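You operate a simulated robot arm through the tools that you are given. There is no shell and no other tool. Be economical: measure what you need, move in short steps, check, and stop when the job is done.

You are at the controls of a simulated two-armed robot. One attempt, no reset.

Task
Pick up the green tiny potted plant from the free end of the steel table with one hand, pass it to the other hand and put it on the top of the small cream scale. Set down upright: tiny potted plant.

It is judged by the outcome, as a careful person would: the job done as asked, and still so three seconds after it is handed in. It fails if anything else is knocked over, pushed out of place, dropped, spilled or broken.

Robot
Two 7-joint arms with two-finger parallel grippers on one trunk, on a base that drives. Base frame: it is fixed to the floor where the robot stands at the start and does not move with it; the origin is under the middle of the robot, x ahead of it, y to its left, z up. Readings come in cm, rad, newtons and seconds.
The left shoulder is at the start at [19.2, 17.4, 90.2], the right one opposite. With the tool pointing down near the work surface each hand reaches from about 10 to 82 cm from the robot's upright axis, wherever it stands, measured 20 degrees to its own side. Places, roughly: top of the small cream scale [130, 150, 60]. Payload 3.6 kg a hand.
The tool frame of a hand sits at the grasp point between the pads (the TCP): z along the fingers, y along the line on which they close. The tips reach 3 cm beyond it. The gripper opens to 11 cm. The fingers are 2 cm wide and 1 cm thick; the gripper's body (4.8 by 11.2 cm) begins 5.5 cm behind the TCP.
Orientation is that of the tool frame in the base frame, as a unit quaternion [w, x, y, z]. With the fingers straight down and closing along the base's y, the tool's x points along the base's -x, its y along +y and its z along -z.

Tools
- The arms move only by the tool apply_moves. It takes "left_steps", "right_steps" or both (then of equal length, played together; a hand with none holds still); each is a list that holds one entry, the list of rows, each a list of 7 numbers: the gripper command, from -1 (fully open) to 1 (shut), values between in proportion, then the shift along the base's x, y, z in cm, then the turn, a rotation vector about the base's x, y, z in rad. In form: [[[fingers, dx, dy, dz, wx, wy, wz], ...]]. A call has 1 to 10 rows; each row shifts and turns the commanded pose from where the row before left it. Rows are played at 5 a second. More than 5 cm and 0.15 rad between two rows, or a gripper value outside its range, and nothing of the call is played. Where a pose cannot be reached the arm comes as near as it can. A force on the tool above 40 N (or 10 N above the force at the start of the call, whichever is more), or a blocked arm, ends the call early, and 0.2 s more pass. The fingers move at their own pace (about 15.3 cm/s each) and stop on an object; they squeeze with about 25 N. The grip force told is the motor's: it shows also when the fingers shut on nothing. Time passes only in rows, and 0.2 s behind the last, so rows that do not move let the fingers close. The reply holds the time, the measured pose of the TCP, the force on the tool along the base axes, the opening and the grip force, in the units named above and with some noise, with the torque about the TCP (base axes, N m) and any sound that the robot's microphone picked up.
- Cameras (640 x 400 px; columns grow to the right, rows downward): "scene" is now at [32.52, 0.04, 112.97]; the picture's right is [0.05, -1.00, -0.00], its down [-0.05, -0.00, -1.00] and it looks along [1.00, 0.05, -0.05] (base axes); focal length 214 px, centre (320, 200). "left" rides on the left gripper at [7.2, -1.7, -10.3] in its tool frame; the picture's right is [0.23, 0.97, 0.00], its down [-0.76, 0.18, -0.62] and it looks along [-0.61, 0.14, 0.78] (tool axes); focal length 222 px, centre (320, 200). "right" rides on the right gripper at [7.2, 1.7, -10.3] in its tool frame; the picture's right is [-0.23, 0.97, 0.00], its down [-0.76, -0.18, -0.62] and it looks along [-0.61, -0.14, 0.78] (tool axes); focal length 222 px, centre (320, 200). There is no depth. A picture from a camera that has moved, and an enlarged one, comes with that camera's place and axes in the base frame and with its lens. The place of the scene camera against the robot may be out by one fixed shift of up to 1.2 cm in any direction.
- snapshot(camera): a new picture of that camera. No time passes.
- raise_lower(by): slides the trunk up (or, below 0, down) by that many cm; the arms and the scene camera ride with it, the base frame stays. It gives what a move gives, with no picture.
- drive_base(legs): drives the robot by 1 to 6 legs, each [ahead, left, turn to the left] in cm, cm and rad, along the robot's own axes; the way and the turn of a leg run together, so that a leg with both is an arc; at most 150 cm and 3.142 rad a leg. The arms and the cameras ride along, it lands a little off, and it stops where it bumps. It gives what a move gives.
- head_to(pan, tilt): turns the head with the scene camera to pan (to the left, within 1.501 rad either way) and tilt (down, from -0.506 to 1.204), counted from straight ahead of the robot. It gives what a move gives.
- enlarge(camera, box): a new picture of the part [left, top, right, bottom] of that camera's present view, enlarged. No time passes.
- job_done(): hands the job in; it is judged then, once.

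Work in short steps. Places have to be worked out from the pictures, the camera data and where the tool is seen: move nearer, look again, correct. Check each grasp and each placing, and mend what went wrong. You have 120 turns and 88 pictures in all, those below and enlarged ones among them. Open the grippers and draw the arms clear of the work before you hand the job in, unless the task says otherwise; then end with one line.

The tools are called after "Emit:" as a command line: name --argument value ..., lists and objects as JSON in quotes. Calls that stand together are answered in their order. apply_moves: Moves the arms, as the interface text tells. Its arguments: {"type":"object","properties":{"left_steps":{"type":"array"},"right_steps":{"type":"array"}},"required":[]} The other tools are called the same way: raise_lower (by) slides the trunk up or down; drive_base (legs) drives the base; head_to (pan, tilt) turns the head that bears the scene camera; snapshot (camera) takes a picture; enlarge (camera, box) takes an enlarged picture of a part of a camera's view; job_done () hands the job in.

At the start:

```text
time_s: 0.0
left_tool_pos: [41.54, 8.11, 101.82]
left_tcp_rot: [-0.002, -0.013, 1.0, -0.003]
left_wrist_force: [168.5, 35.5, -25.9]
left_torque: [-3.76, 16.83, -0.86]
left_grip_width: 11.0
left_grasp_force: 0.1
right_tool_pos: [41.15, -26.14, 96.1]
right_tcp_rot: [-0.001, 0.0, 1.0, -0.001]
right_wrist_force: [0.5, -0.2, 0.7]
right_torque: [0.01, 0.02, 0.01]
right_grip_width: 11.0
right_grasp_force: 0.0
trunk travel left (down, up): [-2.5, 73.8]
robot x, y, heading: [0.06, -0.01, -0.001]
head pan, tilt: [-1.499, 1.201]
```

scene: 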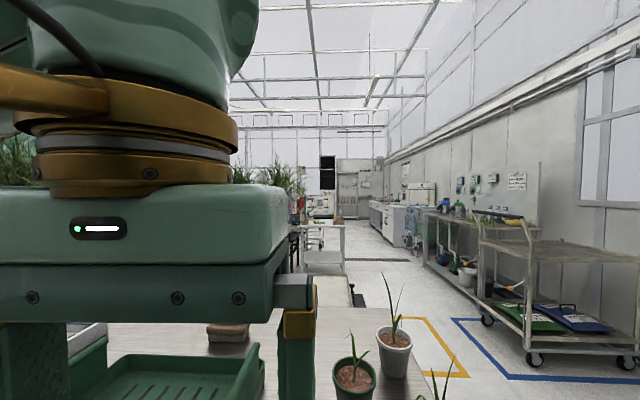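
right: 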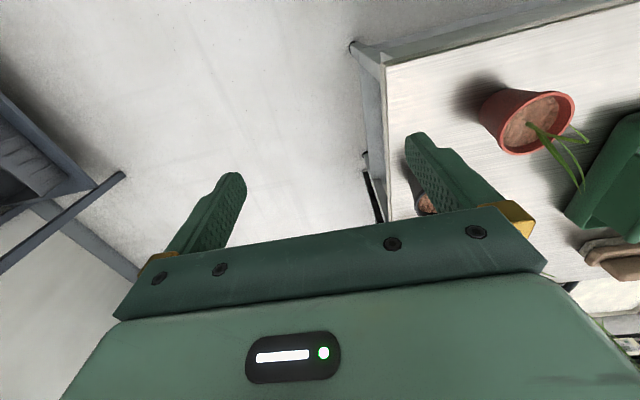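
left: 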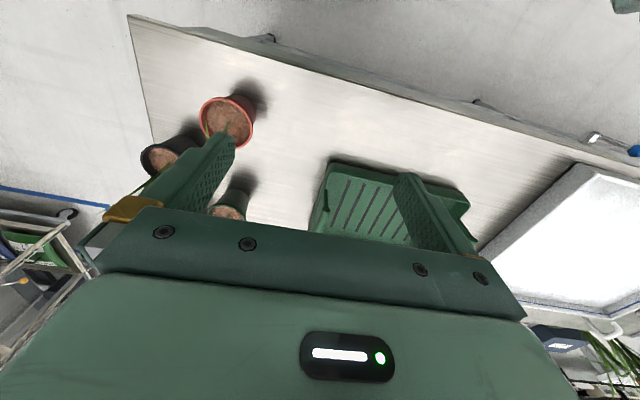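

The left hand reads about 170 N along +x, so it's probably pressed against something near the head. I'll ease it forward and to the left in small steps and watch whether the force drops.

Emit:
apply_moves --left_steps '[[[-1, 1, 1, 0, 0, 0, 0], [-1, 1, 1, 0, 0, 0, 0]]]'

```text
time_s: 0.6
left_tool_pos: [43.43, 10.14, 102.03]
left_tcp_rot: [-0.003, -0.012, 1.0, -0.005]
left_wrist_force: [1.1, -0.1, 0.1]
left_torque: [0.0, 0.01, -0.01]
left_grip_width: 10.99
left_grasp_force: 0.1
right_tool_pos: [41.13, -26.15, 96.28]
right_tcp_rot: [0.001, 0.0, 1.0, 0.0]
right_wrist_force: [-0.5, 0.6, -0.1]
right_torque: [-0.01, 0.01, -0.03]
right_grip_width: 10.99
right_grasp_force: 0.0
trunk travel left (down, up): [-2.5, 73.8]
robot x, y, heading: [-0.21, 0.22, -0.003]
head pan, tilt: [-1.499, 1.201]
```

The force has gone, so the hand is free. I'll move it further left out of the way, then check how the head responds, because its reading doesn't match the picture.

Emit:
apply_moves --left_steps '[[[-1, 0, 4, 0, 0, 0, 0], [-1, 0, 4, 0, 0, 0, 0], [-1, 0, 4, 0, 0, 0, 0], [-1, 0, 4, 0, 0, 0, 0]]]'

Emit:
head_to --pan 0 --tilt 0.6

Emit:
snapshot --camera "scene"

```text
time_s: 1.6
left_tool_pos: [43.16, 24.89, 100.73]
left_tcp_rot: [-0.001, -0.014, 1.0, -0.004]
left_wrist_force: [0.3, -0.3, 0.2]
left_torque: [0.01, 0.01, 0.02]
left_grip_width: 11.01
left_grasp_force: 0.1
left hand out of reach, approached as far as the arm can: row 4
right_tool_pos: [41.1, -26.2, 96.3]
right_tcp_rot: [0.0, -0.001, 1.0, 0.0]
right_wrist_force: [0.2, -1.1, 0.1]
right_torque: [-0.02, -0.01, 0.0]
right_grip_width: 11.01
right_grasp_force: 0.0
trunk travel left (down, up): [-2.5, 73.8]
robot x, y, heading: [-0.43, -0.38, -0.002]
head pan, tilt: [-1.499, 1.201]
```

```text
time_s: 3.2
left_tool_pos: [43.2, 24.93, 100.9]
left_tcp_rot: [-0.002, -0.015, 1.0, -0.004]
left_wrist_force: [0.1, -0.3, 0.4]
left_torque: [-0.04, 0.01, -0.02]
left_grip_width: 10.98
left_grasp_force: 0.0
right_tool_pos: [41.18, -26.07, 96.33]
right_tcp_rot: [0.0, 0.0, 1.0, 0.0]
right_wrist_force: [-1.2, 0.2, 0.2]
right_torque: [-0.01, 0.01, -0.01]
right_grip_width: 10.98
right_grasp_force: 0.2
trunk travel left (down, up): [-2.5, 73.8]
robot x, y, heading: [0.29, -0.06, 0.004]
head pan, tilt: [0.0, 0.6]
```

```text
84 pictures are left
camera scene: at [32.26, -0.4, 107.85], right [0.0, -1.0, 0.0], down [-0.57, 0.0, -0.82], along [0.82, 0.0, -0.57], focal length 214 px, centre (320, 200)
```

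scene: 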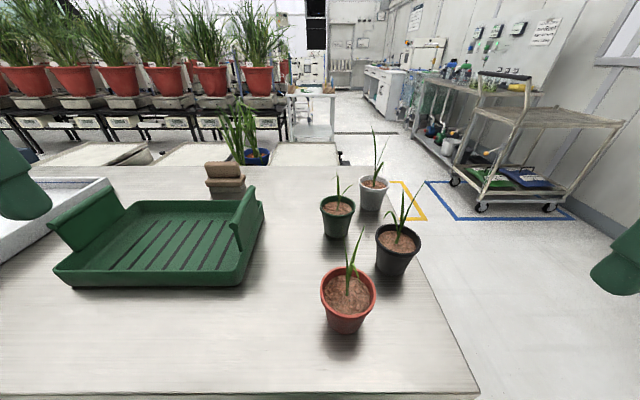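

The head now obeys. The target is the green pot at about (337,215), with red, black and white ones around it. Next I'll look left for the scale and zoom in on the pots.

Emit:
enlarge --camera "scene" --box '[270, 120, 460, 340]'

Emit:
head_to --pan 0.85 --tilt 0.4

Emit:
snapshot --camera "scene"

```text
1.82 times, centred on (365, 230) of scene
camera zoom: at [32.26, -0.4, 107.85], right [0.0, -1.0, 0.0], down [-0.57, 0.0, -0.82], along [0.82, 0.0, -0.57], focal length 390 px, centre (238, 146)
```

zoom: 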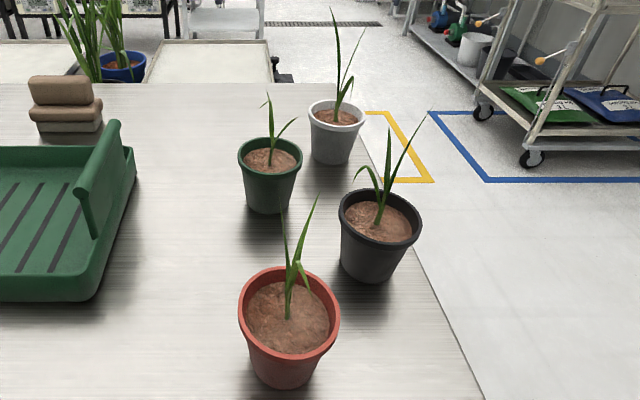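

```text
time_s: 4.4
left_tool_pos: [43.12, 24.9, 100.86]
left_tcp_rot: [-0.001, -0.014, 1.0, -0.005]
left_wrist_force: [-0.5, 0.2, 0.2]
left_torque: [-0.01, 0.0, 0.0]
left_grip_width: 10.99
left_grasp_force: 0.1
right_tool_pos: [41.25, -26.23, 96.27]
right_tcp_rot: [0.0, 0.0, 1.0, 0.0]
right_wrist_force: [0.2, -0.1, -0.1]
right_torque: [-0.01, 0.01, 0.01]
right_grip_width: 10.99
right_grasp_force: 0.0
trunk travel left (down, up): [-2.5, 73.8]
robot x, y, heading: [0.31, 0.05, -0.004]
head pan, tilt: [0.85, 0.4]
```

```text
82 pictures are left
camera scene: at [29.54, 6.56, 109.67], right [0.75, -0.66, 0.0], down [-0.26, -0.29, -0.92], along [0.61, 0.69, -0.39], focal length 214 px, centre (320, 200)
```

scene: 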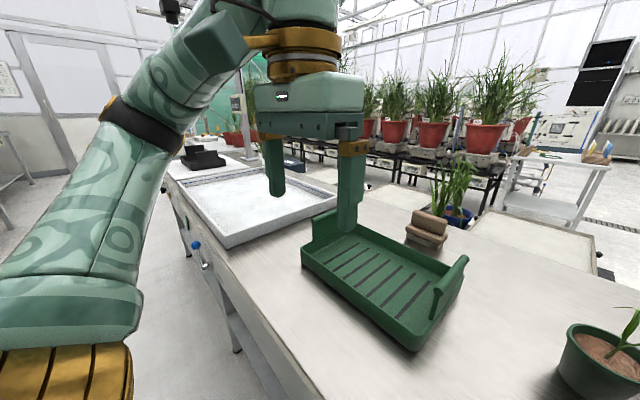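

From triangulation between the scene and right-hand views, the pot rims are near z≈82 and the table near z≈75–76. The green pot sits near (67.7, -4.1), with neighbours about 13 cm away. I plan to grip it with the left hand, tilted in from the left so the palm misses the leaves. First I'll turn the left hand's yaw by +90° in free space.

Emit:
apply_moves --left_steps '[[[-1, 1, -1, 0.5, 0, 0, 0.15], [-1, 1, -1, 0.5, 0, 0, 0.15], [-1, 1, -1, 0.5, 0, 0, 0.15], [-1, 0, 0, 0, 0, 0, 0.15], [-1, 0, 0, 0, 0, 0, 0.15], [-1, 0, 0, 0, 0, 0, 0.15], [-1, 0, 0, 0, 0, 0, 0.15], [-1, 0, 0, 0, 0, 0, 0.15], [-1, 0, 0, 0, 0, 0, 0.15], [-1, 0, 0, 0, 0, 0, 0.15]]]'

```text
time_s: 6.6
left_tool_pos: [46.03, 21.99, 102.46]
left_tcp_rot: [0.001, -0.692, 0.722, -0.004]
left_wrist_force: [-0.2, 0.3, -0.3]
left_torque: [-0.01, 0.01, 0.0]
left_grip_width: 10.99
left_grasp_force: 0.0
right_tool_pos: [41.04, -26.25, 96.22]
right_tcp_rot: [0.0, -0.001, 1.0, 0.0]
right_wrist_force: [0.4, 0.3, 0.3]
right_torque: [-0.01, 0.01, 0.0]
right_grip_width: 10.99
right_grasp_force: 0.1
trunk travel left (down, up): [-2.5, 73.8]
robot x, y, heading: [0.36, -0.04, 0.001]
head pan, tilt: [0.85, 0.4]
```

The yaw worked. Now I'll tilt the hand about 40° so the fingers point toward -y and down, while moving it forward above the pot's left side.

Emit:
apply_moves --left_steps '[[[-1, 4, 0, 0, -0.14, 0, 0.07], [-1, 4, 0, 0, -0.14, 0, 0], [-1, 4, -1, 0, -0.14, 0, 0], [-1, 4, -2, 0, -0.14, 0, 0], [-1, 4, -2, 0, -0.14, 0, 0], [-1, 0.5, -2, 0, 0, 0, 0]]]'

Emit:
head_to --pan 0.0 --tilt 0.6

Emit:
snapshot --camera "scene"

Emit:
snapshot --camera "left"

```text
refused: row 1 steps farther than a row can; nothing moved
```

```text
time_s: 7.7
left_tool_pos: [46.28, 21.89, 102.34]
left_tcp_rot: [0.0, -0.691, 0.723, -0.004]
left_wrist_force: [0.0, -0.5, 0.3]
left_torque: [0.0, 0.0, 0.0]
left_grip_width: 11.03
left_grasp_force: 0.0
right_tool_pos: [41.25, -26.2, 96.19]
right_tcp_rot: [0.0, -0.001, 1.0, 0.001]
right_wrist_force: [0.0, -0.1, -1.5]
right_torque: [0.0, 0.01, 0.02]
right_grip_width: 11.01
right_grasp_force: 0.0
trunk travel left (down, up): [-2.5, 73.8]
robot x, y, heading: [0.1, 0.03, 0.002]
head pan, tilt: [0.0, 0.6]
```

```text
81 pictures are left
camera scene: at [32.26, -0.39, 107.85], right [0.0, -1.0, 0.0], down [-0.57, 0.0, -0.82], along [0.82, 0.0, -0.57], focal length 214 px, centre (320, 200)
```

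scene: 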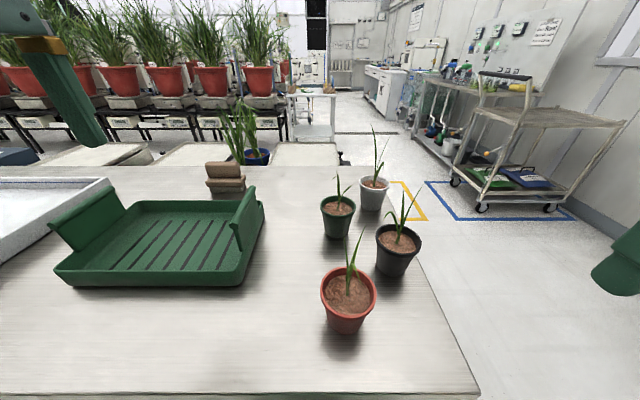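

```text
80 pictures are left
camera left: at [47.61, 14.68, 112.78], right [-0.98, -0.18, -0.01], down [-0.15, 0.77, 0.62], along [-0.11, 0.61, -0.79], focal length 222 px, centre (320, 200)
```

left: 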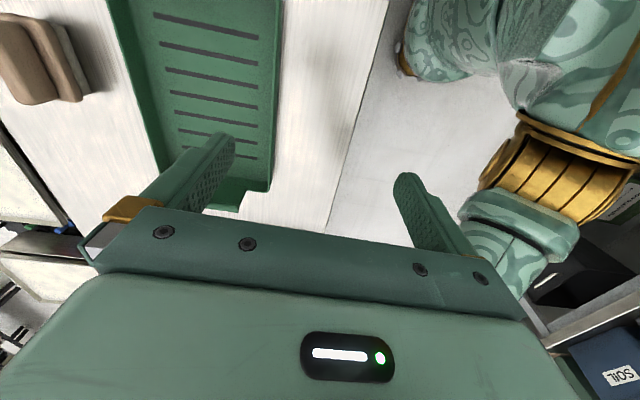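

Combined turns have to stay under 0.15 rad per row, so I'll resend with just the tilt and the shift.

Emit:
apply_moves --left_steps '[[[-1, 4, 0, 0, -0.14, 0, 0], [-1, 4, 0, 0, -0.14, 0, 0], [-1, 4, -1, 0, -0.14, 0, 0], [-1, 4, -2, 0, -0.14, 0, 0], [-1, 4, -2, 0, -0.14, 0, 0], [-1, 0.5, -2, 0, 0, 0, 0.05]]]'

Emit:
snapshot --camera "scene"

Emit:
snapshot --camera "left"

```text
time_s: 9.1
left_tool_pos: [66.61, 14.98, 102.36]
left_tcp_rot: [0.231, 0.667, -0.66, 0.257]
left_wrist_force: [0.8, -0.9, 0.4]
left_torque: [0.01, -0.03, 0.01]
left_grip_width: 11.0
left_grasp_force: 0.1
right_tool_pos: [41.13, -26.24, 96.25]
right_tcp_rot: [0.0, 0.0, 1.0, 0.0]
right_wrist_force: [0.7, -0.3, 0.0]
right_torque: [-0.05, 0.0, 0.01]
right_grip_width: 10.99
right_grasp_force: 0.1
trunk travel left (down, up): [-2.5, 73.8]
robot x, y, heading: [-0.18, 0.18, -0.001]
head pan, tilt: [0.0, 0.6]
```

```text
79 pictures are left
camera scene: at [32.24, -0.41, 107.86], right [0.0, -1.0, 0.0], down [-0.57, 0.0, -0.82], along [0.82, 0.0, -0.57], focal length 214 px, centre (320, 200)
```

scene: 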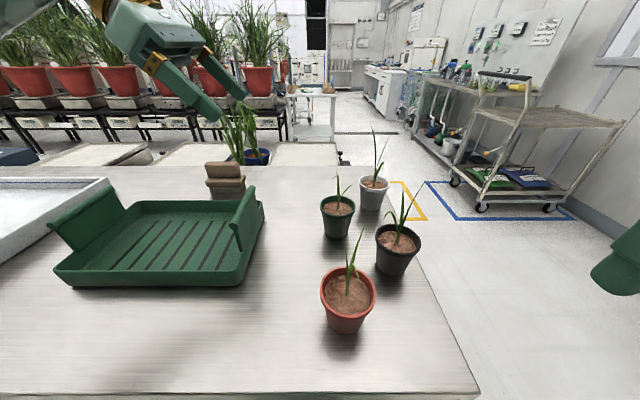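

```text
78 pictures are left
camera left: at [68.05, 16.17, 115.04], right [-0.97, -0.19, 0.11], down [-0.2, 0.98, -0.02], along [-0.11, -0.05, -0.99], focal length 222 px, centre (320, 200)
```

left: 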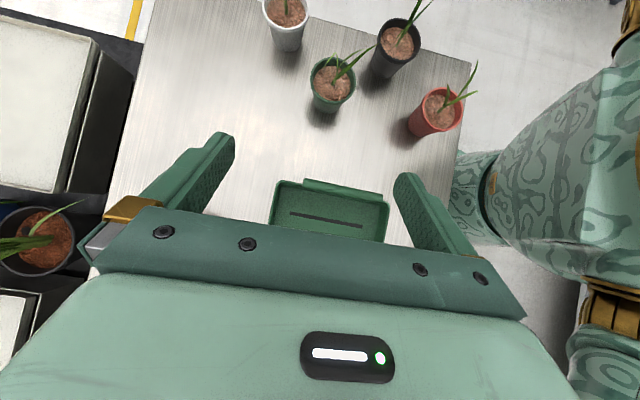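

The overhead view and the scene view agree: green pot rim at about (66, -3.8, 82.5), table at about z=76.5. I'll come in along the finger direction to a pre-grasp pose and look again.

Emit:
apply_moves --left_steps '[[[-1, -0.2, -2.4, -2.8, 0, 0, 0], [-1, -0.2, -2.4, -2.8, 0, 0, 0], [-1, -0.2, -2.4, -2.8, 0, 0, 0], [-1, 0, -2.4, -2.8, 0, 0, 0], [-1, 0, 0, 0, 0, 0, 0]]]'

Emit:
snapshot --camera "scene"

Emit:
snapshot --camera "left"

```text
time_s: 10.3
left_tool_pos: [66.14, 5.28, 90.98]
left_tcp_rot: [0.229, 0.667, -0.66, 0.258]
left_wrist_force: [-0.3, 0.8, 0.7]
left_torque: [-0.04, -0.02, -0.01]
left_grip_width: 11.0
left_grasp_force: 0.1
right_tool_pos: [41.2, -26.25, 96.2]
right_tcp_rot: [0.0, 0.0, 1.0, -0.001]
right_wrist_force: [-0.8, -0.7, 0.4]
right_torque: [-0.02, 0.01, 0.02]
right_grip_width: 10.99
right_grasp_force: 0.1
trunk travel left (down, up): [-2.5, 73.8]
robot x, y, heading: [0.2, -0.33, 0.003]
head pan, tilt: [0.0, 0.6]
```

```text
77 pictures are left
camera scene: at [32.25, -0.39, 107.86], right [0.0, -1.0, 0.0], down [-0.57, 0.0, -0.82], along [0.82, 0.0, -0.57], focal length 214 px, centre (320, 200)
```

scene: 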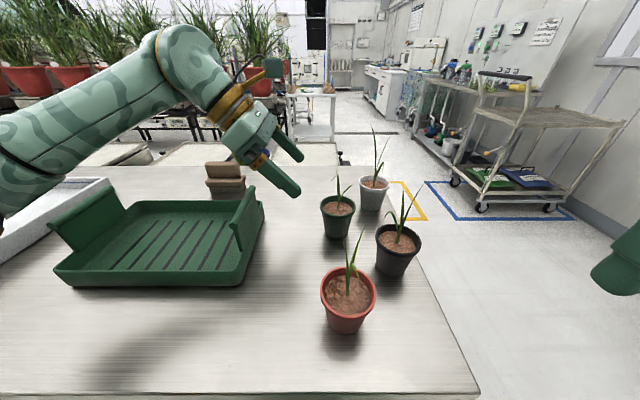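

```text
76 pictures are left
camera left: at [67.44, 6.54, 103.76], right [-0.97, -0.19, 0.11], down [-0.2, 0.98, -0.02], along [-0.11, -0.05, -0.99], focal length 222 px, centre (320, 200)
```

left: 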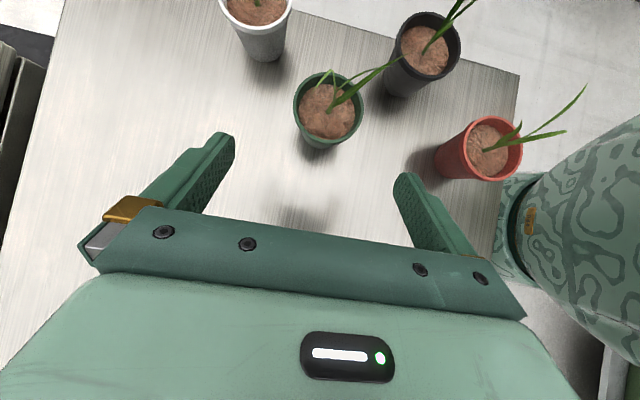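

The rim works out to (66.1, -3.5, 82.5), and the fingers straddle it. I'll descend along the approach line in small steps.

Emit:
apply_moves --left_steps '[[[-1, 0, -2.1, -2.5, 0, 0, 0], [-1, 0, -2.1, -2.5, 0, 0, 0], [-1, 0, -1.6, -2.0, 0, 0, 0], [-1, 0, 0, 0, 0, 0, 0]]]'

Emit:
snapshot --camera "left"

Emit:
enlarge --camera "scene" --box '[230, 100, 440, 300]'

```text
time_s: 11.3
left_tool_pos: [66.04, -0.44, 84.1]
left_tcp_rot: [0.23, 0.666, -0.662, 0.257]
left_wrist_force: [-0.1, 0.2, 0.3]
left_torque: [-0.02, -0.01, -0.02]
left_grip_width: 11.02
left_grasp_force: 0.0
right_tool_pos: [41.17, -26.19, 96.2]
right_tcp_rot: [0.0, -0.001, 1.0, -0.001]
right_wrist_force: [-0.2, -0.5, -0.8]
right_torque: [-0.02, -0.01, -0.01]
right_grip_width: 11.01
right_grasp_force: 0.1
trunk travel left (down, up): [-2.5, 73.8]
robot x, y, heading: [0.05, 0.07, 0.004]
head pan, tilt: [0.0, 0.6]
```

```text
75 pictures are left
camera left: at [67.43, 0.76, 96.8], right [-0.97, -0.19, 0.11], down [-0.2, 0.98, -0.02], along [-0.11, -0.04, -0.99], focal length 222 px, centre (320, 200)
```

left: 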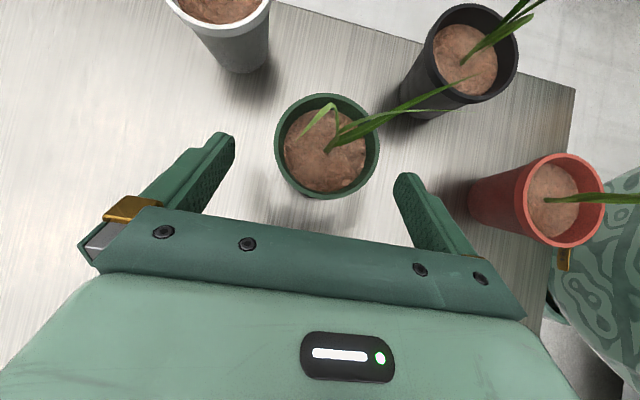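

```text
2.00 times, centred on (335, 200) of scene
camera zoom: at [32.26, -0.4, 107.85], right [0.0, -1.0, 0.0], down [-0.57, 0.0, -0.82], along [0.82, 0.0, -0.57], focal length 429 px, centre (290, 200)
```

zoom: 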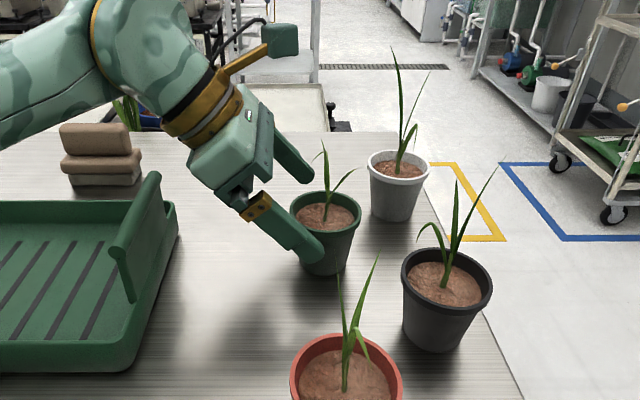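

The rim is confirmed at (66.1, -3.3) with a diameter of about 7 cm. I'll do the last descent and then close.

Emit:
apply_moves --left_steps '[[[-1, 0, -1.2, -1.6, 0, 0, 0], [-1, 0, -1.1, -1.5, 0, 0, 0], [-1, 0, 0, 0, 0, 0, 0]]]'

Emit:
snapshot --camera "left"

Emit:
enlarge --camera "scene" --box '[270, 150, 400, 260]'

```text
time_s: 12.1
left_tool_pos: [66.13, -2.73, 80.87]
left_tcp_rot: [0.229, 0.667, -0.66, 0.257]
left_wrist_force: [-1.1, 0.7, 0.0]
left_torque: [0.0, -0.02, -0.02]
left_grip_width: 11.03
left_grasp_force: 0.1
right_tool_pos: [41.15, -26.19, 96.23]
right_tcp_rot: [-0.001, 0.0, 1.0, 0.001]
right_wrist_force: [0.1, 0.3, -0.5]
right_torque: [-0.03, -0.03, -0.01]
right_grip_width: 10.99
right_grasp_force: 0.0
trunk travel left (down, up): [-2.5, 73.8]
robot x, y, heading: [0.04, 0.03, -0.0]
head pan, tilt: [0.0, 0.6]
```

```text
73 pictures are left
camera left: at [67.44, -1.53, 93.64], right [-0.97, -0.19, 0.11], down [-0.2, 0.98, -0.02], along [-0.11, -0.04, -0.99], focal length 222 px, centre (320, 200)
```

left: 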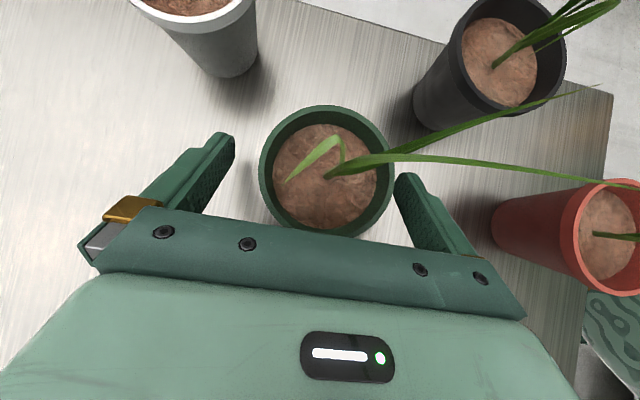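

```text
3.64 times, centred on (335, 205) of scene
camera zoom: at [32.26, -0.4, 107.85], right [0.0, -1.0, 0.0], down [-0.57, 0.0, -0.82], along [0.82, 0.0, -0.57], focal length 780 px, centre (266, 182)
```

zoom: 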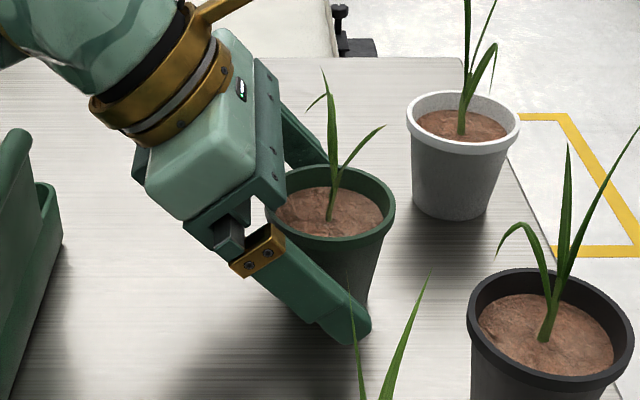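

The fingers are alongside the pot at mid-height and the palm is clear of the leaves. I'll close now.

Emit:
apply_moves --left_steps '[[[0, 0, 0, 0, 0, 0, 0], [1, 0, 0, 0, 0, 0, 0], [1, 0, 0, 0, 0, 0, 0], [1, 0, 0, 0, 0, 0, 0]]]'

Emit:
snapshot --camera "left"

Emit:
enlarge --camera "scene" --box '[270, 150, 400, 260]'

```text
time_s: 13.1
left_tool_pos: [66.16, -2.85, 81.08]
left_tcp_rot: [0.23, 0.666, -0.661, 0.257]
left_wrist_force: [-0.5, 0.4, -0.9]
left_torque: [-0.03, -0.04, -0.01]
left_grip_width: 6.82
left_grasp_force: 25.4
right_tool_pos: [41.24, -26.17, 96.13]
right_tcp_rot: [-0.001, 0.0, 1.0, 0.001]
right_wrist_force: [0.2, 0.2, 0.0]
right_torque: [0.01, 0.01, 0.02]
right_grip_width: 10.99
right_grasp_force: 0.1
trunk travel left (down, up): [-2.5, 73.8]
robot x, y, heading: [-0.27, -0.22, -0.0]
head pan, tilt: [0.0, 0.6]
```

```text
71 pictures are left
camera left: at [67.45, -1.51, 93.65], right [-0.97, -0.19, 0.11], down [-0.2, 0.98, -0.02], along [-0.11, -0.04, -0.99], focal length 222 px, centre (320, 200)
```

left: 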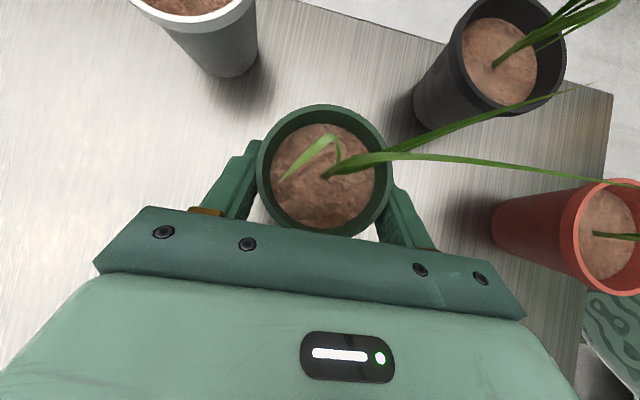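

```text
3.64 times, centred on (335, 205) of scene
camera zoom: at [32.28, -0.4, 107.84], right [0.0, -1.0, 0.0], down [-0.57, 0.0, -0.82], along [0.82, 0.0, -0.57], focal length 780 px, centre (266, 182)
```

zoom: 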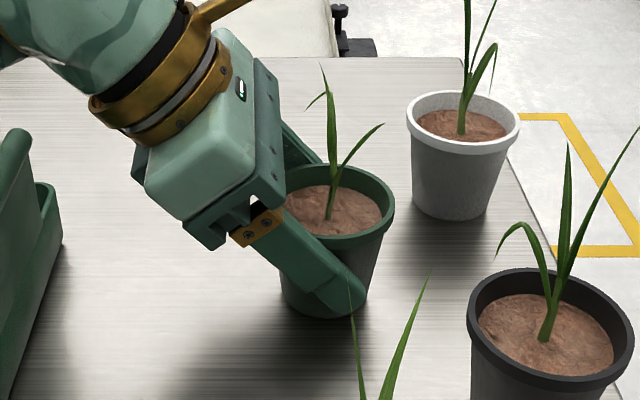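

The pot is gripped at 6.8 cm width with 25 N. I'll lift it straight up.

Emit:
apply_moves --left_steps '[[[1, 0, 0, 1, 0, 0, 0], [1, 0, 0, 2, 0, 0, 0], [1, 0, 0, 2.5, 0, 0, 0], [1, 0, 0, 2.5, 0, 0, 0], [1, 0, 0, 2.5, 0, 0, 0], [1, 0, 0, 2.5, 0, 0, 0], [1, 0, 0, 2, 0, 0, 0], [1, 0, 0, 0, 0, 0, 0]]]'

Emit:
snapshot --camera "scene"

```text
time_s: 14.9
left_tool_pos: [66.14, -2.75, 96.06]
left_tcp_rot: [0.23, 0.666, -0.661, 0.257]
left_wrist_force: [0.5, 0.1, -0.7]
left_torque: [0.01, -0.03, 0.0]
left_grip_width: 1.08
left_grasp_force: 25.3
right_tool_pos: [41.09, -26.17, 96.22]
right_tcp_rot: [-0.001, 0.0, 1.0, 0.0]
right_wrist_force: [-0.5, -0.1, -0.8]
right_torque: [0.02, 0.03, 0.0]
right_grip_width: 10.99
right_grasp_force: 0.0
trunk travel left (down, up): [-2.5, 73.8]
robot x, y, heading: [0.13, 0.14, 0.004]
head pan, tilt: [0.0, 0.6]
```

```text
69 pictures are left
camera scene: at [32.29, -0.4, 107.84], right [0.0, -1.0, 0.0], down [-0.57, 0.0, -0.82], along [0.82, 0.0, -0.57], focal length 214 px, centre (320, 200)
```

scene: 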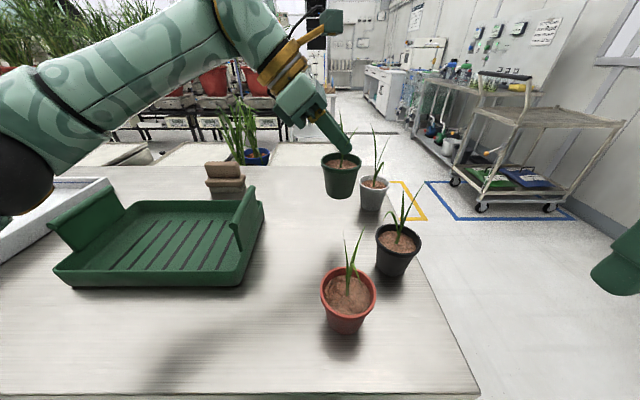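

The width dropped to 1.08 cm: the pot slipped and now seems to hang by its stem. I'll look closely before doing anything.

Emit:
enlarge --camera "scene" --box '[270, 90, 400, 220]'

Emit:
snapshot --camera "left"

```text
3.08 times, centred on (335, 155) of scene
camera zoom: at [32.29, -0.4, 107.84], right [0.0, -1.0, 0.0], down [-0.57, 0.0, -0.82], along [0.82, 0.0, -0.57], focal length 660 px, centre (274, 338)
```

zoom: 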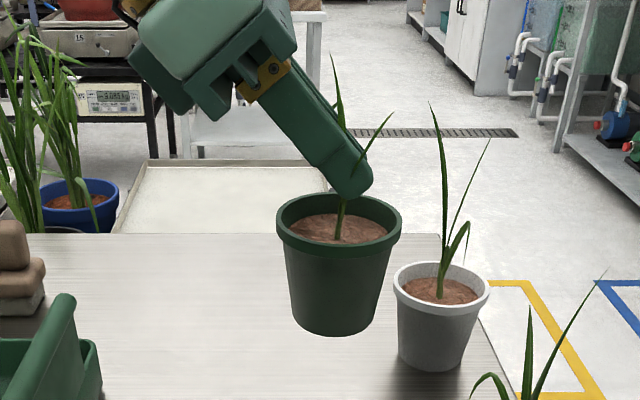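

```text
67 pictures are left
camera left: at [67.43, -1.52, 108.68], right [-0.97, -0.19, 0.11], down [-0.2, 0.98, -0.02], along [-0.11, -0.04, -0.99], focal length 222 px, centre (320, 200)
```

left: 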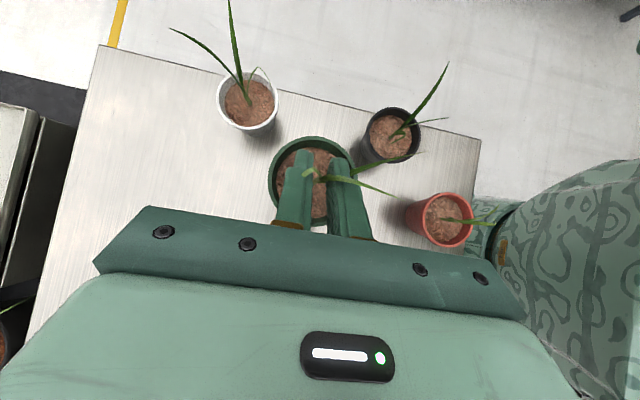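

The pot slipped because the pads held the rim behind its centre. It now hangs upright by the stem, with its bottom near z≈86.5. I'll lower it gently to its old place, so I can regrip with the pads centred on the rim.

Emit:
apply_moves --left_steps '[[[1, 0, 0, -1, 0, 0, 0], [1, 0, 0, -1.5, 0, 0, 0], [1, 0, 0, -1.5, 0, 0, 0], [1, 0, 0, -1.5, 0, 0, 0], [1, 0, 0, -1.2, 0, 0, 0], [1, 0, 0, -0.8, 0, 0, 0], [1, 0, 0, -0.5, 0, 0, 0], [1, 0, 0, 0, 0, 0, 0]]]'

Emit:
enlarge --camera "scene" --box '[270, 130, 400, 260]'

```text
time_s: 16.7
left_tool_pos: [66.19, -2.68, 87.84]
left_tcp_rot: [0.231, 0.667, -0.661, 0.257]
left_wrist_force: [-0.2, -0.6, -1.4]
left_torque: [0.02, 0.03, 0.0]
left_grip_width: 1.09
left_grasp_force: 25.6
right_tool_pos: [41.26, -26.15, 96.28]
right_tcp_rot: [-0.001, 0.0, 1.0, 0.0]
right_wrist_force: [0.1, -0.5, 0.1]
right_torque: [-0.03, 0.04, -0.02]
right_grip_width: 11.02
right_grasp_force: 0.1
trunk travel left (down, up): [-2.5, 73.8]
robot x, y, heading: [-0.03, -0.08, -0.003]
head pan, tilt: [0.0, 0.6]
```

```text
3.08 times, centred on (335, 195) of scene
camera zoom: at [32.27, -0.4, 107.85], right [0.0, -1.0, 0.0], down [-0.57, 0.0, -0.82], along [0.82, 0.0, -0.57], focal length 660 px, centre (274, 215)
```

zoom: 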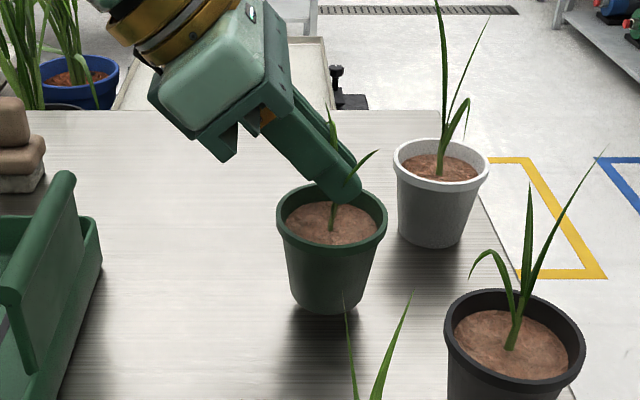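

It's about 1.5–2 cm above the table. I'll continue in small steps and watch the vertical force.

Emit:
apply_moves --left_steps '[[[1, 0, 0, -0.5, 0, 0, 0], [1, 0, 0, -0.4, 0, 0, 0], [1, 0, 0, -0.3, 0, 0, 0], [1, 0, 0, 0, 0, 0, 0]]]'

Emit:
enlarge --camera "scene" --box '[270, 130, 400, 260]'

```text
time_s: 17.7
left_tool_pos: [66.1, -2.73, 86.85]
left_tcp_rot: [0.228, 0.667, -0.661, 0.257]
left_wrist_force: [0.6, 0.0, 5.2]
left_torque: [-0.02, 0.03, 0.02]
left_grip_width: 1.11
left_grasp_force: 25.2
right_tool_pos: [41.21, -26.08, 96.21]
right_tcp_rot: [0.001, 0.0, 1.0, 0.0]
right_wrist_force: [-0.1, 0.1, -0.3]
right_torque: [-0.05, -0.01, -0.02]
right_grip_width: 11.01
right_grasp_force: 0.1
trunk travel left (down, up): [-2.5, 73.8]
robot x, y, heading: [-0.44, 0.07, 0.0]
head pan, tilt: [0.0, 0.6]
```

```text
3.08 times, centred on (335, 195) of scene
camera zoom: at [32.24, -0.4, 107.87], right [0.0, -1.0, 0.0], down [-0.57, 0.0, -0.82], along [0.82, 0.0, -0.57], focal length 660 px, centre (274, 215)
```

zoom: 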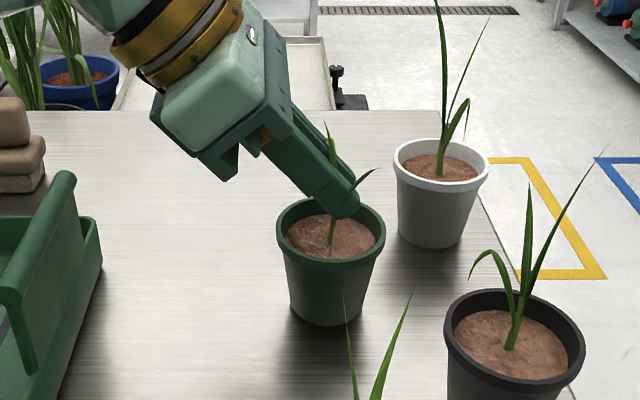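

The +5 N shows the pot is resting on the table. I'll open slightly, back out along the finger axis, then open fully.

Emit:
apply_moves --left_steps '[[[0.6, 0, 0, 0, 0, 0, 0], [0.4, 0, 0, 0, 0, 0, 0], [0.4, 0, 1.0, 1.2, 0, 0, 0], [0.3, 0, 2.3, 2.8, 0, 0, 0], [-1, 0, 2.3, 2.8, 0, 0, 0], [-1, 0, 0, 0, 0, 0, 0]]]'

Emit:
snapshot --camera "scene"

Emit:
snapshot --camera "left"

```text
time_s: 19.1
left_tool_pos: [66.14, 2.83, 93.67]
left_tcp_rot: [0.23, 0.667, -0.66, 0.257]
left_wrist_force: [0.6, 0.2, -0.5]
left_torque: [0.02, -0.01, -0.03]
left_grip_width: 11.01
left_grasp_force: 0.0
right_tool_pos: [41.16, -26.19, 96.29]
right_tcp_rot: [-0.001, 0.0, 1.0, 0.0]
right_wrist_force: [-0.2, 0.1, -0.5]
right_torque: [0.03, 0.01, 0.01]
right_grip_width: 11.01
right_grasp_force: 0.1
trunk travel left (down, up): [-2.5, 73.8]
robot x, y, heading: [-0.07, 0.06, 0.002]
head pan, tilt: [0.0, 0.6]
```

```text
64 pictures are left
camera scene: at [32.28, -0.4, 107.84], right [0.0, -1.0, 0.0], down [-0.57, 0.0, -0.82], along [0.82, 0.0, -0.57], focal length 214 px, centre (320, 200)
```

scene: 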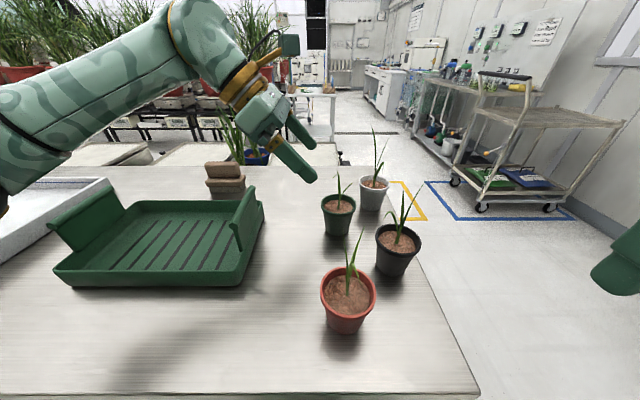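

```text
63 pictures are left
camera left: at [67.51, 4.05, 106.34], right [-0.97, -0.19, 0.11], down [-0.2, 0.98, -0.02], along [-0.11, -0.05, -0.99], focal length 222 px, centre (320, 200)
```

left: 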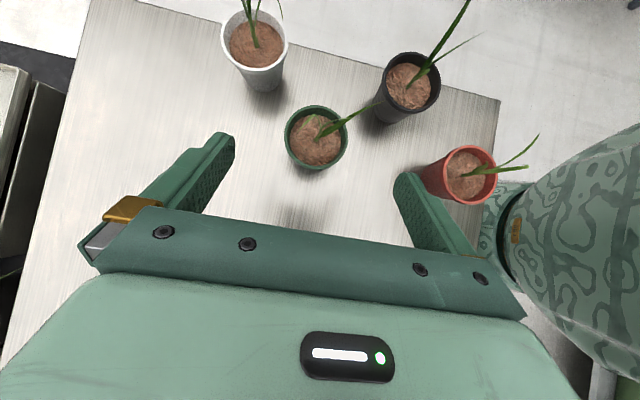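

The plant is upright and intact at about (66.5, -3.9). I'll regrasp with the pad line passing through the rim's centre at lip height: TCP ≈ (66.5, -4.3, 81.6).

Emit:
apply_moves --left_steps '[[[-1, 0.36, -0.6, -4.4, 0, 0, 0], [-1, 0, -2.2, -2.6, 0, 0, 0], [-1, 0, -2.2, -2.6, 0, 0, 0], [-1, 0, -1.2, -1.4, 0, 0, 0], [-1, 0, -0.9, -1.0, 0, 0, 0], [-1, 0, 0, 0, 0, 0, 0]]]'

Emit:
snapshot --camera "left"

Emit:
enlarge --camera "scene" --box '[270, 130, 400, 260]'

```text
time_s: 20.5
left_tool_pos: [66.56, -4.38, 81.57]
left_tcp_rot: [0.23, 0.667, -0.661, 0.257]
left_wrist_force: [0.0, -0.8, -0.8]
left_torque: [0.03, 0.0, -0.04]
left_grip_width: 11.0
left_grasp_force: 0.0
right_tool_pos: [41.26, -26.23, 96.31]
right_tcp_rot: [-0.001, 0.0, 1.0, 0.0]
right_wrist_force: [-0.1, 0.3, -0.6]
right_torque: [-0.02, -0.01, 0.03]
right_grip_width: 11.0
right_grasp_force: 0.2
trunk travel left (down, up): [-2.5, 73.8]
robot x, y, heading: [-0.09, -0.1, -0.002]
head pan, tilt: [0.0, 0.6]
```

```text
62 pictures are left
camera left: at [67.83, -3.1, 94.25], right [-0.97, -0.19, 0.11], down [-0.2, 0.98, -0.02], along [-0.11, -0.05, -0.99], focal length 222 px, centre (320, 200)
```

left: 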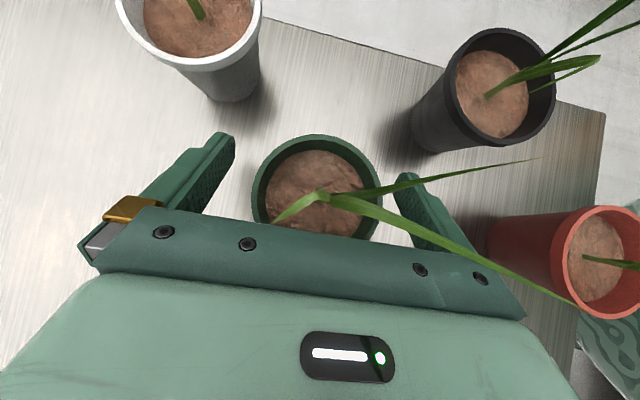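

```text
3.08 times, centred on (335, 195) of scene
camera zoom: at [32.27, -0.4, 107.85], right [0.0, -1.0, 0.0], down [-0.57, 0.0, -0.82], along [0.82, 0.0, -0.57], focal length 660 px, centre (274, 215)
```

zoom: 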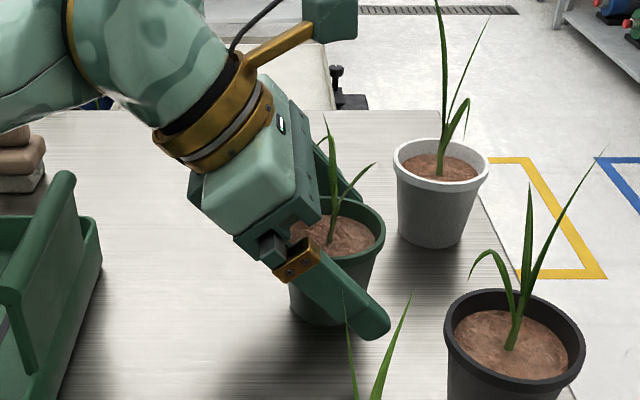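

The pads are centred on the rim and the leaves clear the palm. I'll close, then do a 1 cm test lift with a hold to check for slip.

Emit:
apply_moves --left_steps '[[[0, 0, 0, 0, 0, 0, 0], [1, 0, 0, 0, 0, 0, 0], [1, 0, 0, 0, 0, 0, 0], [1, 0, 0, 0.5, 0, 0, 0], [1, 0, 0, 0.5, 0, 0, 0], [1, 0, 0, 0, 0, 0, 0], [1, 0, 0, 0, 0, 0, 0]]]'

Emit:
enlarge --camera "scene" --box '[270, 130, 400, 260]'

```text
time_s: 22.1
left_tool_pos: [66.41, -4.31, 82.68]
left_tcp_rot: [0.229, 0.667, -0.661, 0.257]
left_wrist_force: [0.6, -0.6, -0.9]
left_torque: [0.03, 0.01, 0.03]
left_grip_width: 6.91
left_grasp_force: 24.8
right_tool_pos: [41.25, -26.33, 96.22]
right_tcp_rot: [-0.002, 0.0, 1.0, 0.0]
right_wrist_force: [0.2, 0.0, -0.9]
right_torque: [-0.03, 0.02, -0.03]
right_grip_width: 11.0
right_grasp_force: 0.0
trunk travel left (down, up): [-2.5, 73.8]
robot x, y, heading: [0.25, -0.22, -0.003]
head pan, tilt: [0.0, 0.6]
```

```text
3.08 times, centred on (335, 195) of scene
camera zoom: at [32.28, -0.4, 107.84], right [0.0, -1.0, 0.0], down [-0.57, 0.0, -0.82], along [0.82, 0.0, -0.57], focal length 660 px, centre (274, 215)
```

zoom: 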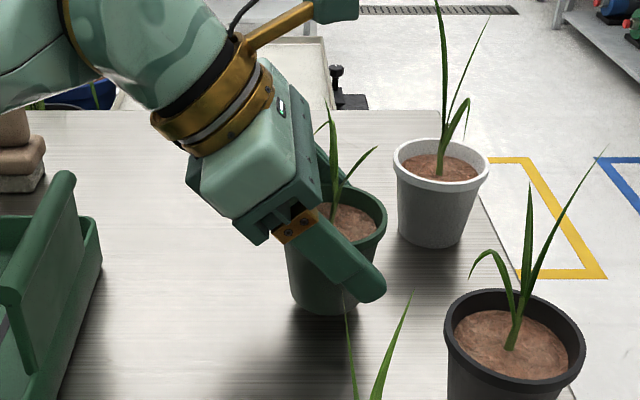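

The pot rose with the hand and the width is holding at 6.9. I'll continue lifting slowly.

Emit:
apply_moves --left_steps '[[[1, 0, 0, 0.8, 0, 0, 0], [1, 0, 0, 0.8, 0, 0, 0], [1, 0, 0, 0.8, 0, 0, 0], [1, 0, 0, 0.8, 0, 0, 0], [1, 0, 0, 0, 0, 0, 0], [1, 0, 0, 0, 0, 0, 0]]]'

Emit:
enlarge --camera "scene" --box '[270, 110, 400, 240]'

```text
time_s: 23.5
left_tool_pos: [66.45, -4.29, 85.73]
left_tcp_rot: [0.231, 0.666, -0.662, 0.256]
left_wrist_force: [0.0, -0.6, -1.8]
left_torque: [-0.05, 0.01, -0.01]
left_grip_width: 6.93
left_grasp_force: 25.2
right_tool_pos: [41.3, -26.18, 96.11]
right_tcp_rot: [-0.001, 0.001, 1.0, 0.001]
right_wrist_force: [0.3, 0.3, 0.2]
right_torque: [0.02, -0.03, -0.02]
right_grip_width: 11.02
right_grasp_force: 0.1
trunk travel left (down, up): [-2.5, 73.8]
robot x, y, heading: [-0.13, 0.04, -0.0]
head pan, tilt: [0.0, 0.6]
```

```text
3.08 times, centred on (335, 175) of scene
camera zoom: at [32.28, -0.4, 107.84], right [0.0, -1.0, 0.0], down [-0.57, 0.0, -0.82], along [0.82, 0.0, -0.57], focal length 660 px, centre (274, 277)
```

zoom: 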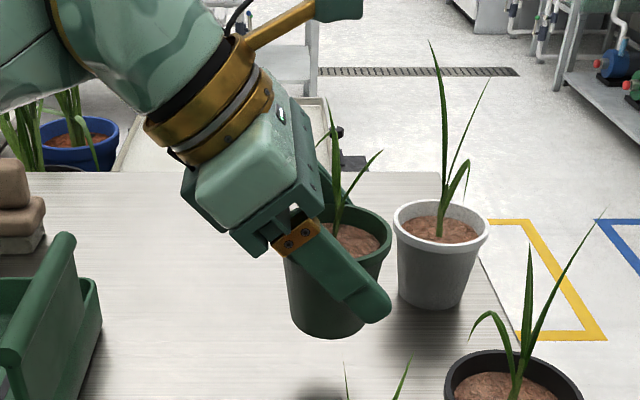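

The grip is firm. I'll raise the pot well above the neighbours, bring it over the clear part of the table, and turn the left hand slightly for the handover. Meanwhile the right hand will pitch toward horizontal.

Emit:
apply_moves --left_steps '[[[1, 0, 0, 1.5, 0, 0, 0], [1, 0, 0, 2.0, 0, 0, 0], [1, 0, 0, 2.0, 0, 0, 0], [1, 0, 0.5, 2.0, 0, 0, 0], [1, 0, 1, 2.0, 0, 0, 0.05], [1, -1, 1.5, 2.0, 0, 0, 0.05], [1, -1.5, 1.5, 1.5, 0, 0, 0.08], [1, -1.5, 1.5, 0, 0, 0, 0.08], [1, -1, 1.0, 0, 0, 0, 0.05], [1, 0, 0, 0, 0, 0, 0]]]' --right_steps '[[[-1, 0, 0, 0, 0, -0.14, 0], [-1, 0, 0, 0, 0, -0.14, 0], [-1, 0, 0, 0, 0, -0.14, 0], [-1, 0, 0, 0, 0, -0.14, 0], [-1, 0, 0, 0, 0, -0.14, 0], [-1, 0, 0, 0, 0, -0.14, 0], [-1, 0, 0, 0, 0, -0.14, 0], [-1, 0, 0, 0, 0, -0.1, 0], [-1, 0, 0, 0, 0, 0, 0], [-1, 0, 0, 0, 0, 0, 0]]]'

Emit:
snapshot --camera "scene"

Emit:
snapshot --camera "right"

```text
time_s: 25.7
left_tool_pos: [61.51, 2.77, 98.78]
left_tcp_rot: [0.188, 0.761, -0.55, 0.29]
left_wrist_force: [0.3, 0.3, -0.6]
left_torque: [-0.02, 0.02, 0.03]
left_grip_width: 6.93
left_grasp_force: 24.8
right_tool_pos: [44.35, -27.04, 103.69]
right_tcp_rot: [0.513, 0.0, 0.859, 0.0]
right_wrist_force: [-0.8, 0.1, 0.3]
right_torque: [0.04, -0.01, -0.03]
right_grip_width: 11.0
right_grasp_force: 0.0
right hand out of reach, approached as far as the arm can: row 5, 6, 7, 8
trunk travel left (down, up): [-2.5, 73.8]
robot x, y, heading: [-0.02, 0.13, -0.002]
head pan, tilt: [0.0, 0.6]
```

```text
58 pictures are left
camera scene: at [32.27, -0.4, 107.84], right [0.0, -1.0, 0.0], down [-0.57, 0.0, -0.82], along [0.82, 0.0, -0.57], focal length 214 px, centre (320, 200)
```

scene: 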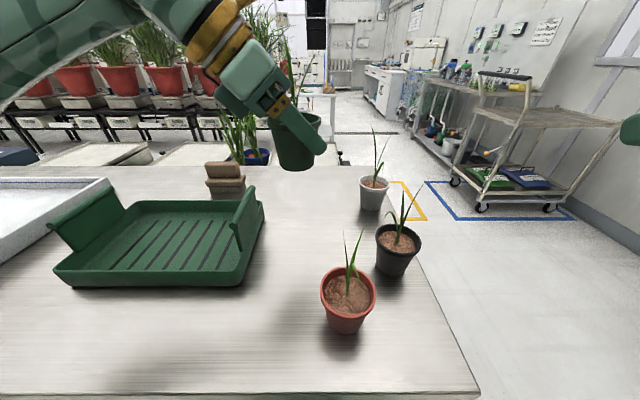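

```text
57 pictures are left
camera right: at [31.74, -25.22, 102.3], right [0.11, 0.97, 0.2], down [-0.19, -0.18, 0.97], along [0.98, -0.14, 0.16], focal length 222 px, centre (320, 200)
```

right: 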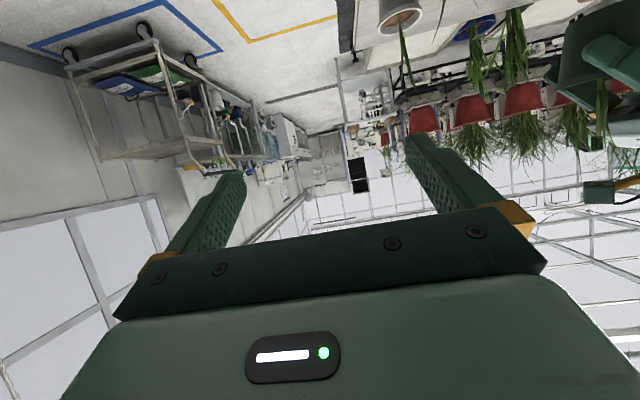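

Both hands are fine: the pot is upright and the right hand is pitched to 28° below horizontal. The right hand will pass over the red plant's leaves, so I'll raise the trunk 15 cm first.

Emit:
raise_lower --by 15

Emit:
apply_moves --right_steps '[[[-1, 2, 1, 2, 0, -0.14, 0], [-1, 1, 1, 2, 0, -0.14, 0], [-1, 0, 1, 1, 0, 0, 0.12], [-1, 0, 1, 0, 0, 0, 0.12], [-1, 0, 1, 0, 0, 0, 0.13], [-1, 0, 0, 0, 0, 0, 0]]]'

Emit:
snapshot --camera "scene"

```text
time_s: 27.5
left_tool_pos: [61.54, 2.66, 113.63]
left_tcp_rot: [0.188, 0.76, -0.551, 0.289]
left_wrist_force: [0.1, -0.1, -0.9]
left_torque: [-0.02, 0.0, -0.04]
left_grip_width: 6.94
left_grasp_force: 25.2
right_tool_pos: [44.42, -27.09, 118.79]
right_tcp_rot: [0.513, 0.0, 0.858, 0.0]
right_wrist_force: [0.0, -0.4, 0.1]
right_torque: [0.0, -0.01, 0.0]
right_grip_width: 11.02
right_grasp_force: 0.1
trunk travel left (down, up): [-17.5, 58.8]
robot x, y, heading: [0.13, -0.05, -0.003]
head pan, tilt: [0.0, 0.6]
```

```text
time_s: 28.9
left_tool_pos: [61.49, 2.64, 113.8]
left_tcp_rot: [0.187, 0.76, -0.55, 0.29]
left_wrist_force: [0.2, 0.5, -0.2]
left_torque: [0.01, -0.02, 0.0]
left_grip_width: 6.93
left_grasp_force: 24.9
right_tool_pos: [47.33, -22.09, 123.74]
right_tcp_rot: [0.618, -0.144, 0.764, 0.116]
right_wrist_force: [-0.1, 0.6, 1.2]
right_torque: [0.01, -0.02, 0.02]
right_grip_width: 11.0
right_grasp_force: 0.1
trunk travel left (down, up): [-17.5, 58.8]
robot x, y, heading: [-0.14, -0.16, 0.002]
head pan, tilt: [0.0, 0.6]
```

```text
56 pictures are left
camera scene: at [23.02, -0.39, 123.95], right [0.0, -1.0, 0.0], down [-0.57, 0.0, -0.82], along [0.82, 0.0, -0.57], focal length 214 px, centre (320, 200)
```

scene: 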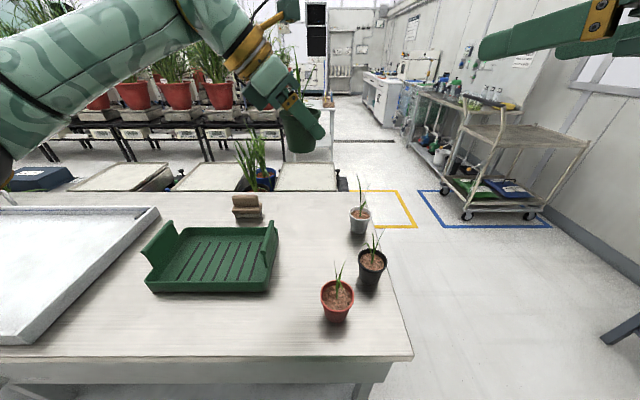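

Right pointing direction is about (0.91, 0.36, -0.21), as planned. To keep the right wrist clear of the head, I'll move the handover point 8 cm further forward and bring the right hand to a pre-handover spot.

Emit:
apply_moves --left_steps '[[[1, 1, 0, 0, 0, 0, 0], [1, 2, 0, 0, 0, 0, 0], [1, 2, 0, 0, 0, 0, 0], [1, 2, 0, 0, 0, 0, 0], [1, 1, 0, 0, 0, 0, 0], [1, 0, 0, 0, 0, 0, 0]]]' --right_steps '[[[-1, 1, 3, -1, 0, 0, 0], [-1, 1, 3, -1, 0, 0, 0], [-1, 1, 3, -1, 0, 0, 0], [-1, 1, 3, -1, 0, 0, 0], [-1, 1, 2, -1, 0, 0, 0], [-1, 0, 0, 0, 0, 0, 0]]]'

Emit:
snapshot --camera "scene"

Emit:
snapshot --camera "right"

```text
time_s: 30.3
left_tool_pos: [69.47, 2.76, 113.83]
left_tcp_rot: [0.187, 0.76, -0.55, 0.29]
left_wrist_force: [-0.9, 0.2, 0.1]
left_torque: [-0.02, 0.04, 0.02]
left_grip_width: 6.96
left_grasp_force: 25.3
right_tool_pos: [52.28, -8.15, 118.64]
right_tcp_rot: [0.618, -0.143, 0.764, 0.116]
right_wrist_force: [0.0, -0.3, -0.5]
right_torque: [0.02, 0.0, 0.01]
right_grip_width: 10.98
right_grasp_force: 0.3
trunk travel left (down, up): [-17.5, 58.8]
robot x, y, heading: [0.27, 0.22, 0.0]
head pan, tilt: [0.0, 0.6]
```

```text
55 pictures are left
camera scene: at [23.01, -0.41, 123.96], right [0.0, -1.0, 0.0], down [-0.57, 0.0, -0.82], along [0.82, 0.0, -0.57], focal length 214 px, centre (320, 200)
```

scene: 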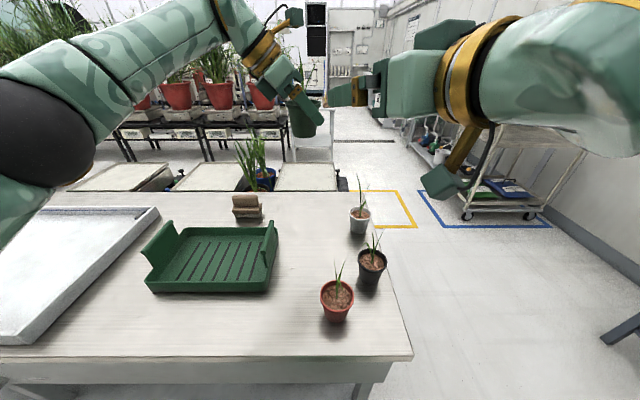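

```text
54 pictures are left
camera right: at [40.82, -10.63, 113.86], right [-0.31, 0.93, 0.22], down [-0.35, -0.33, 0.88], along [0.88, 0.19, 0.43], focal length 222 px, centre (320, 200)
```

right: 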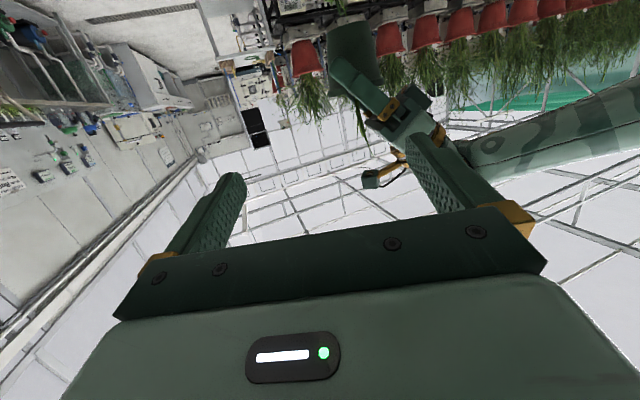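

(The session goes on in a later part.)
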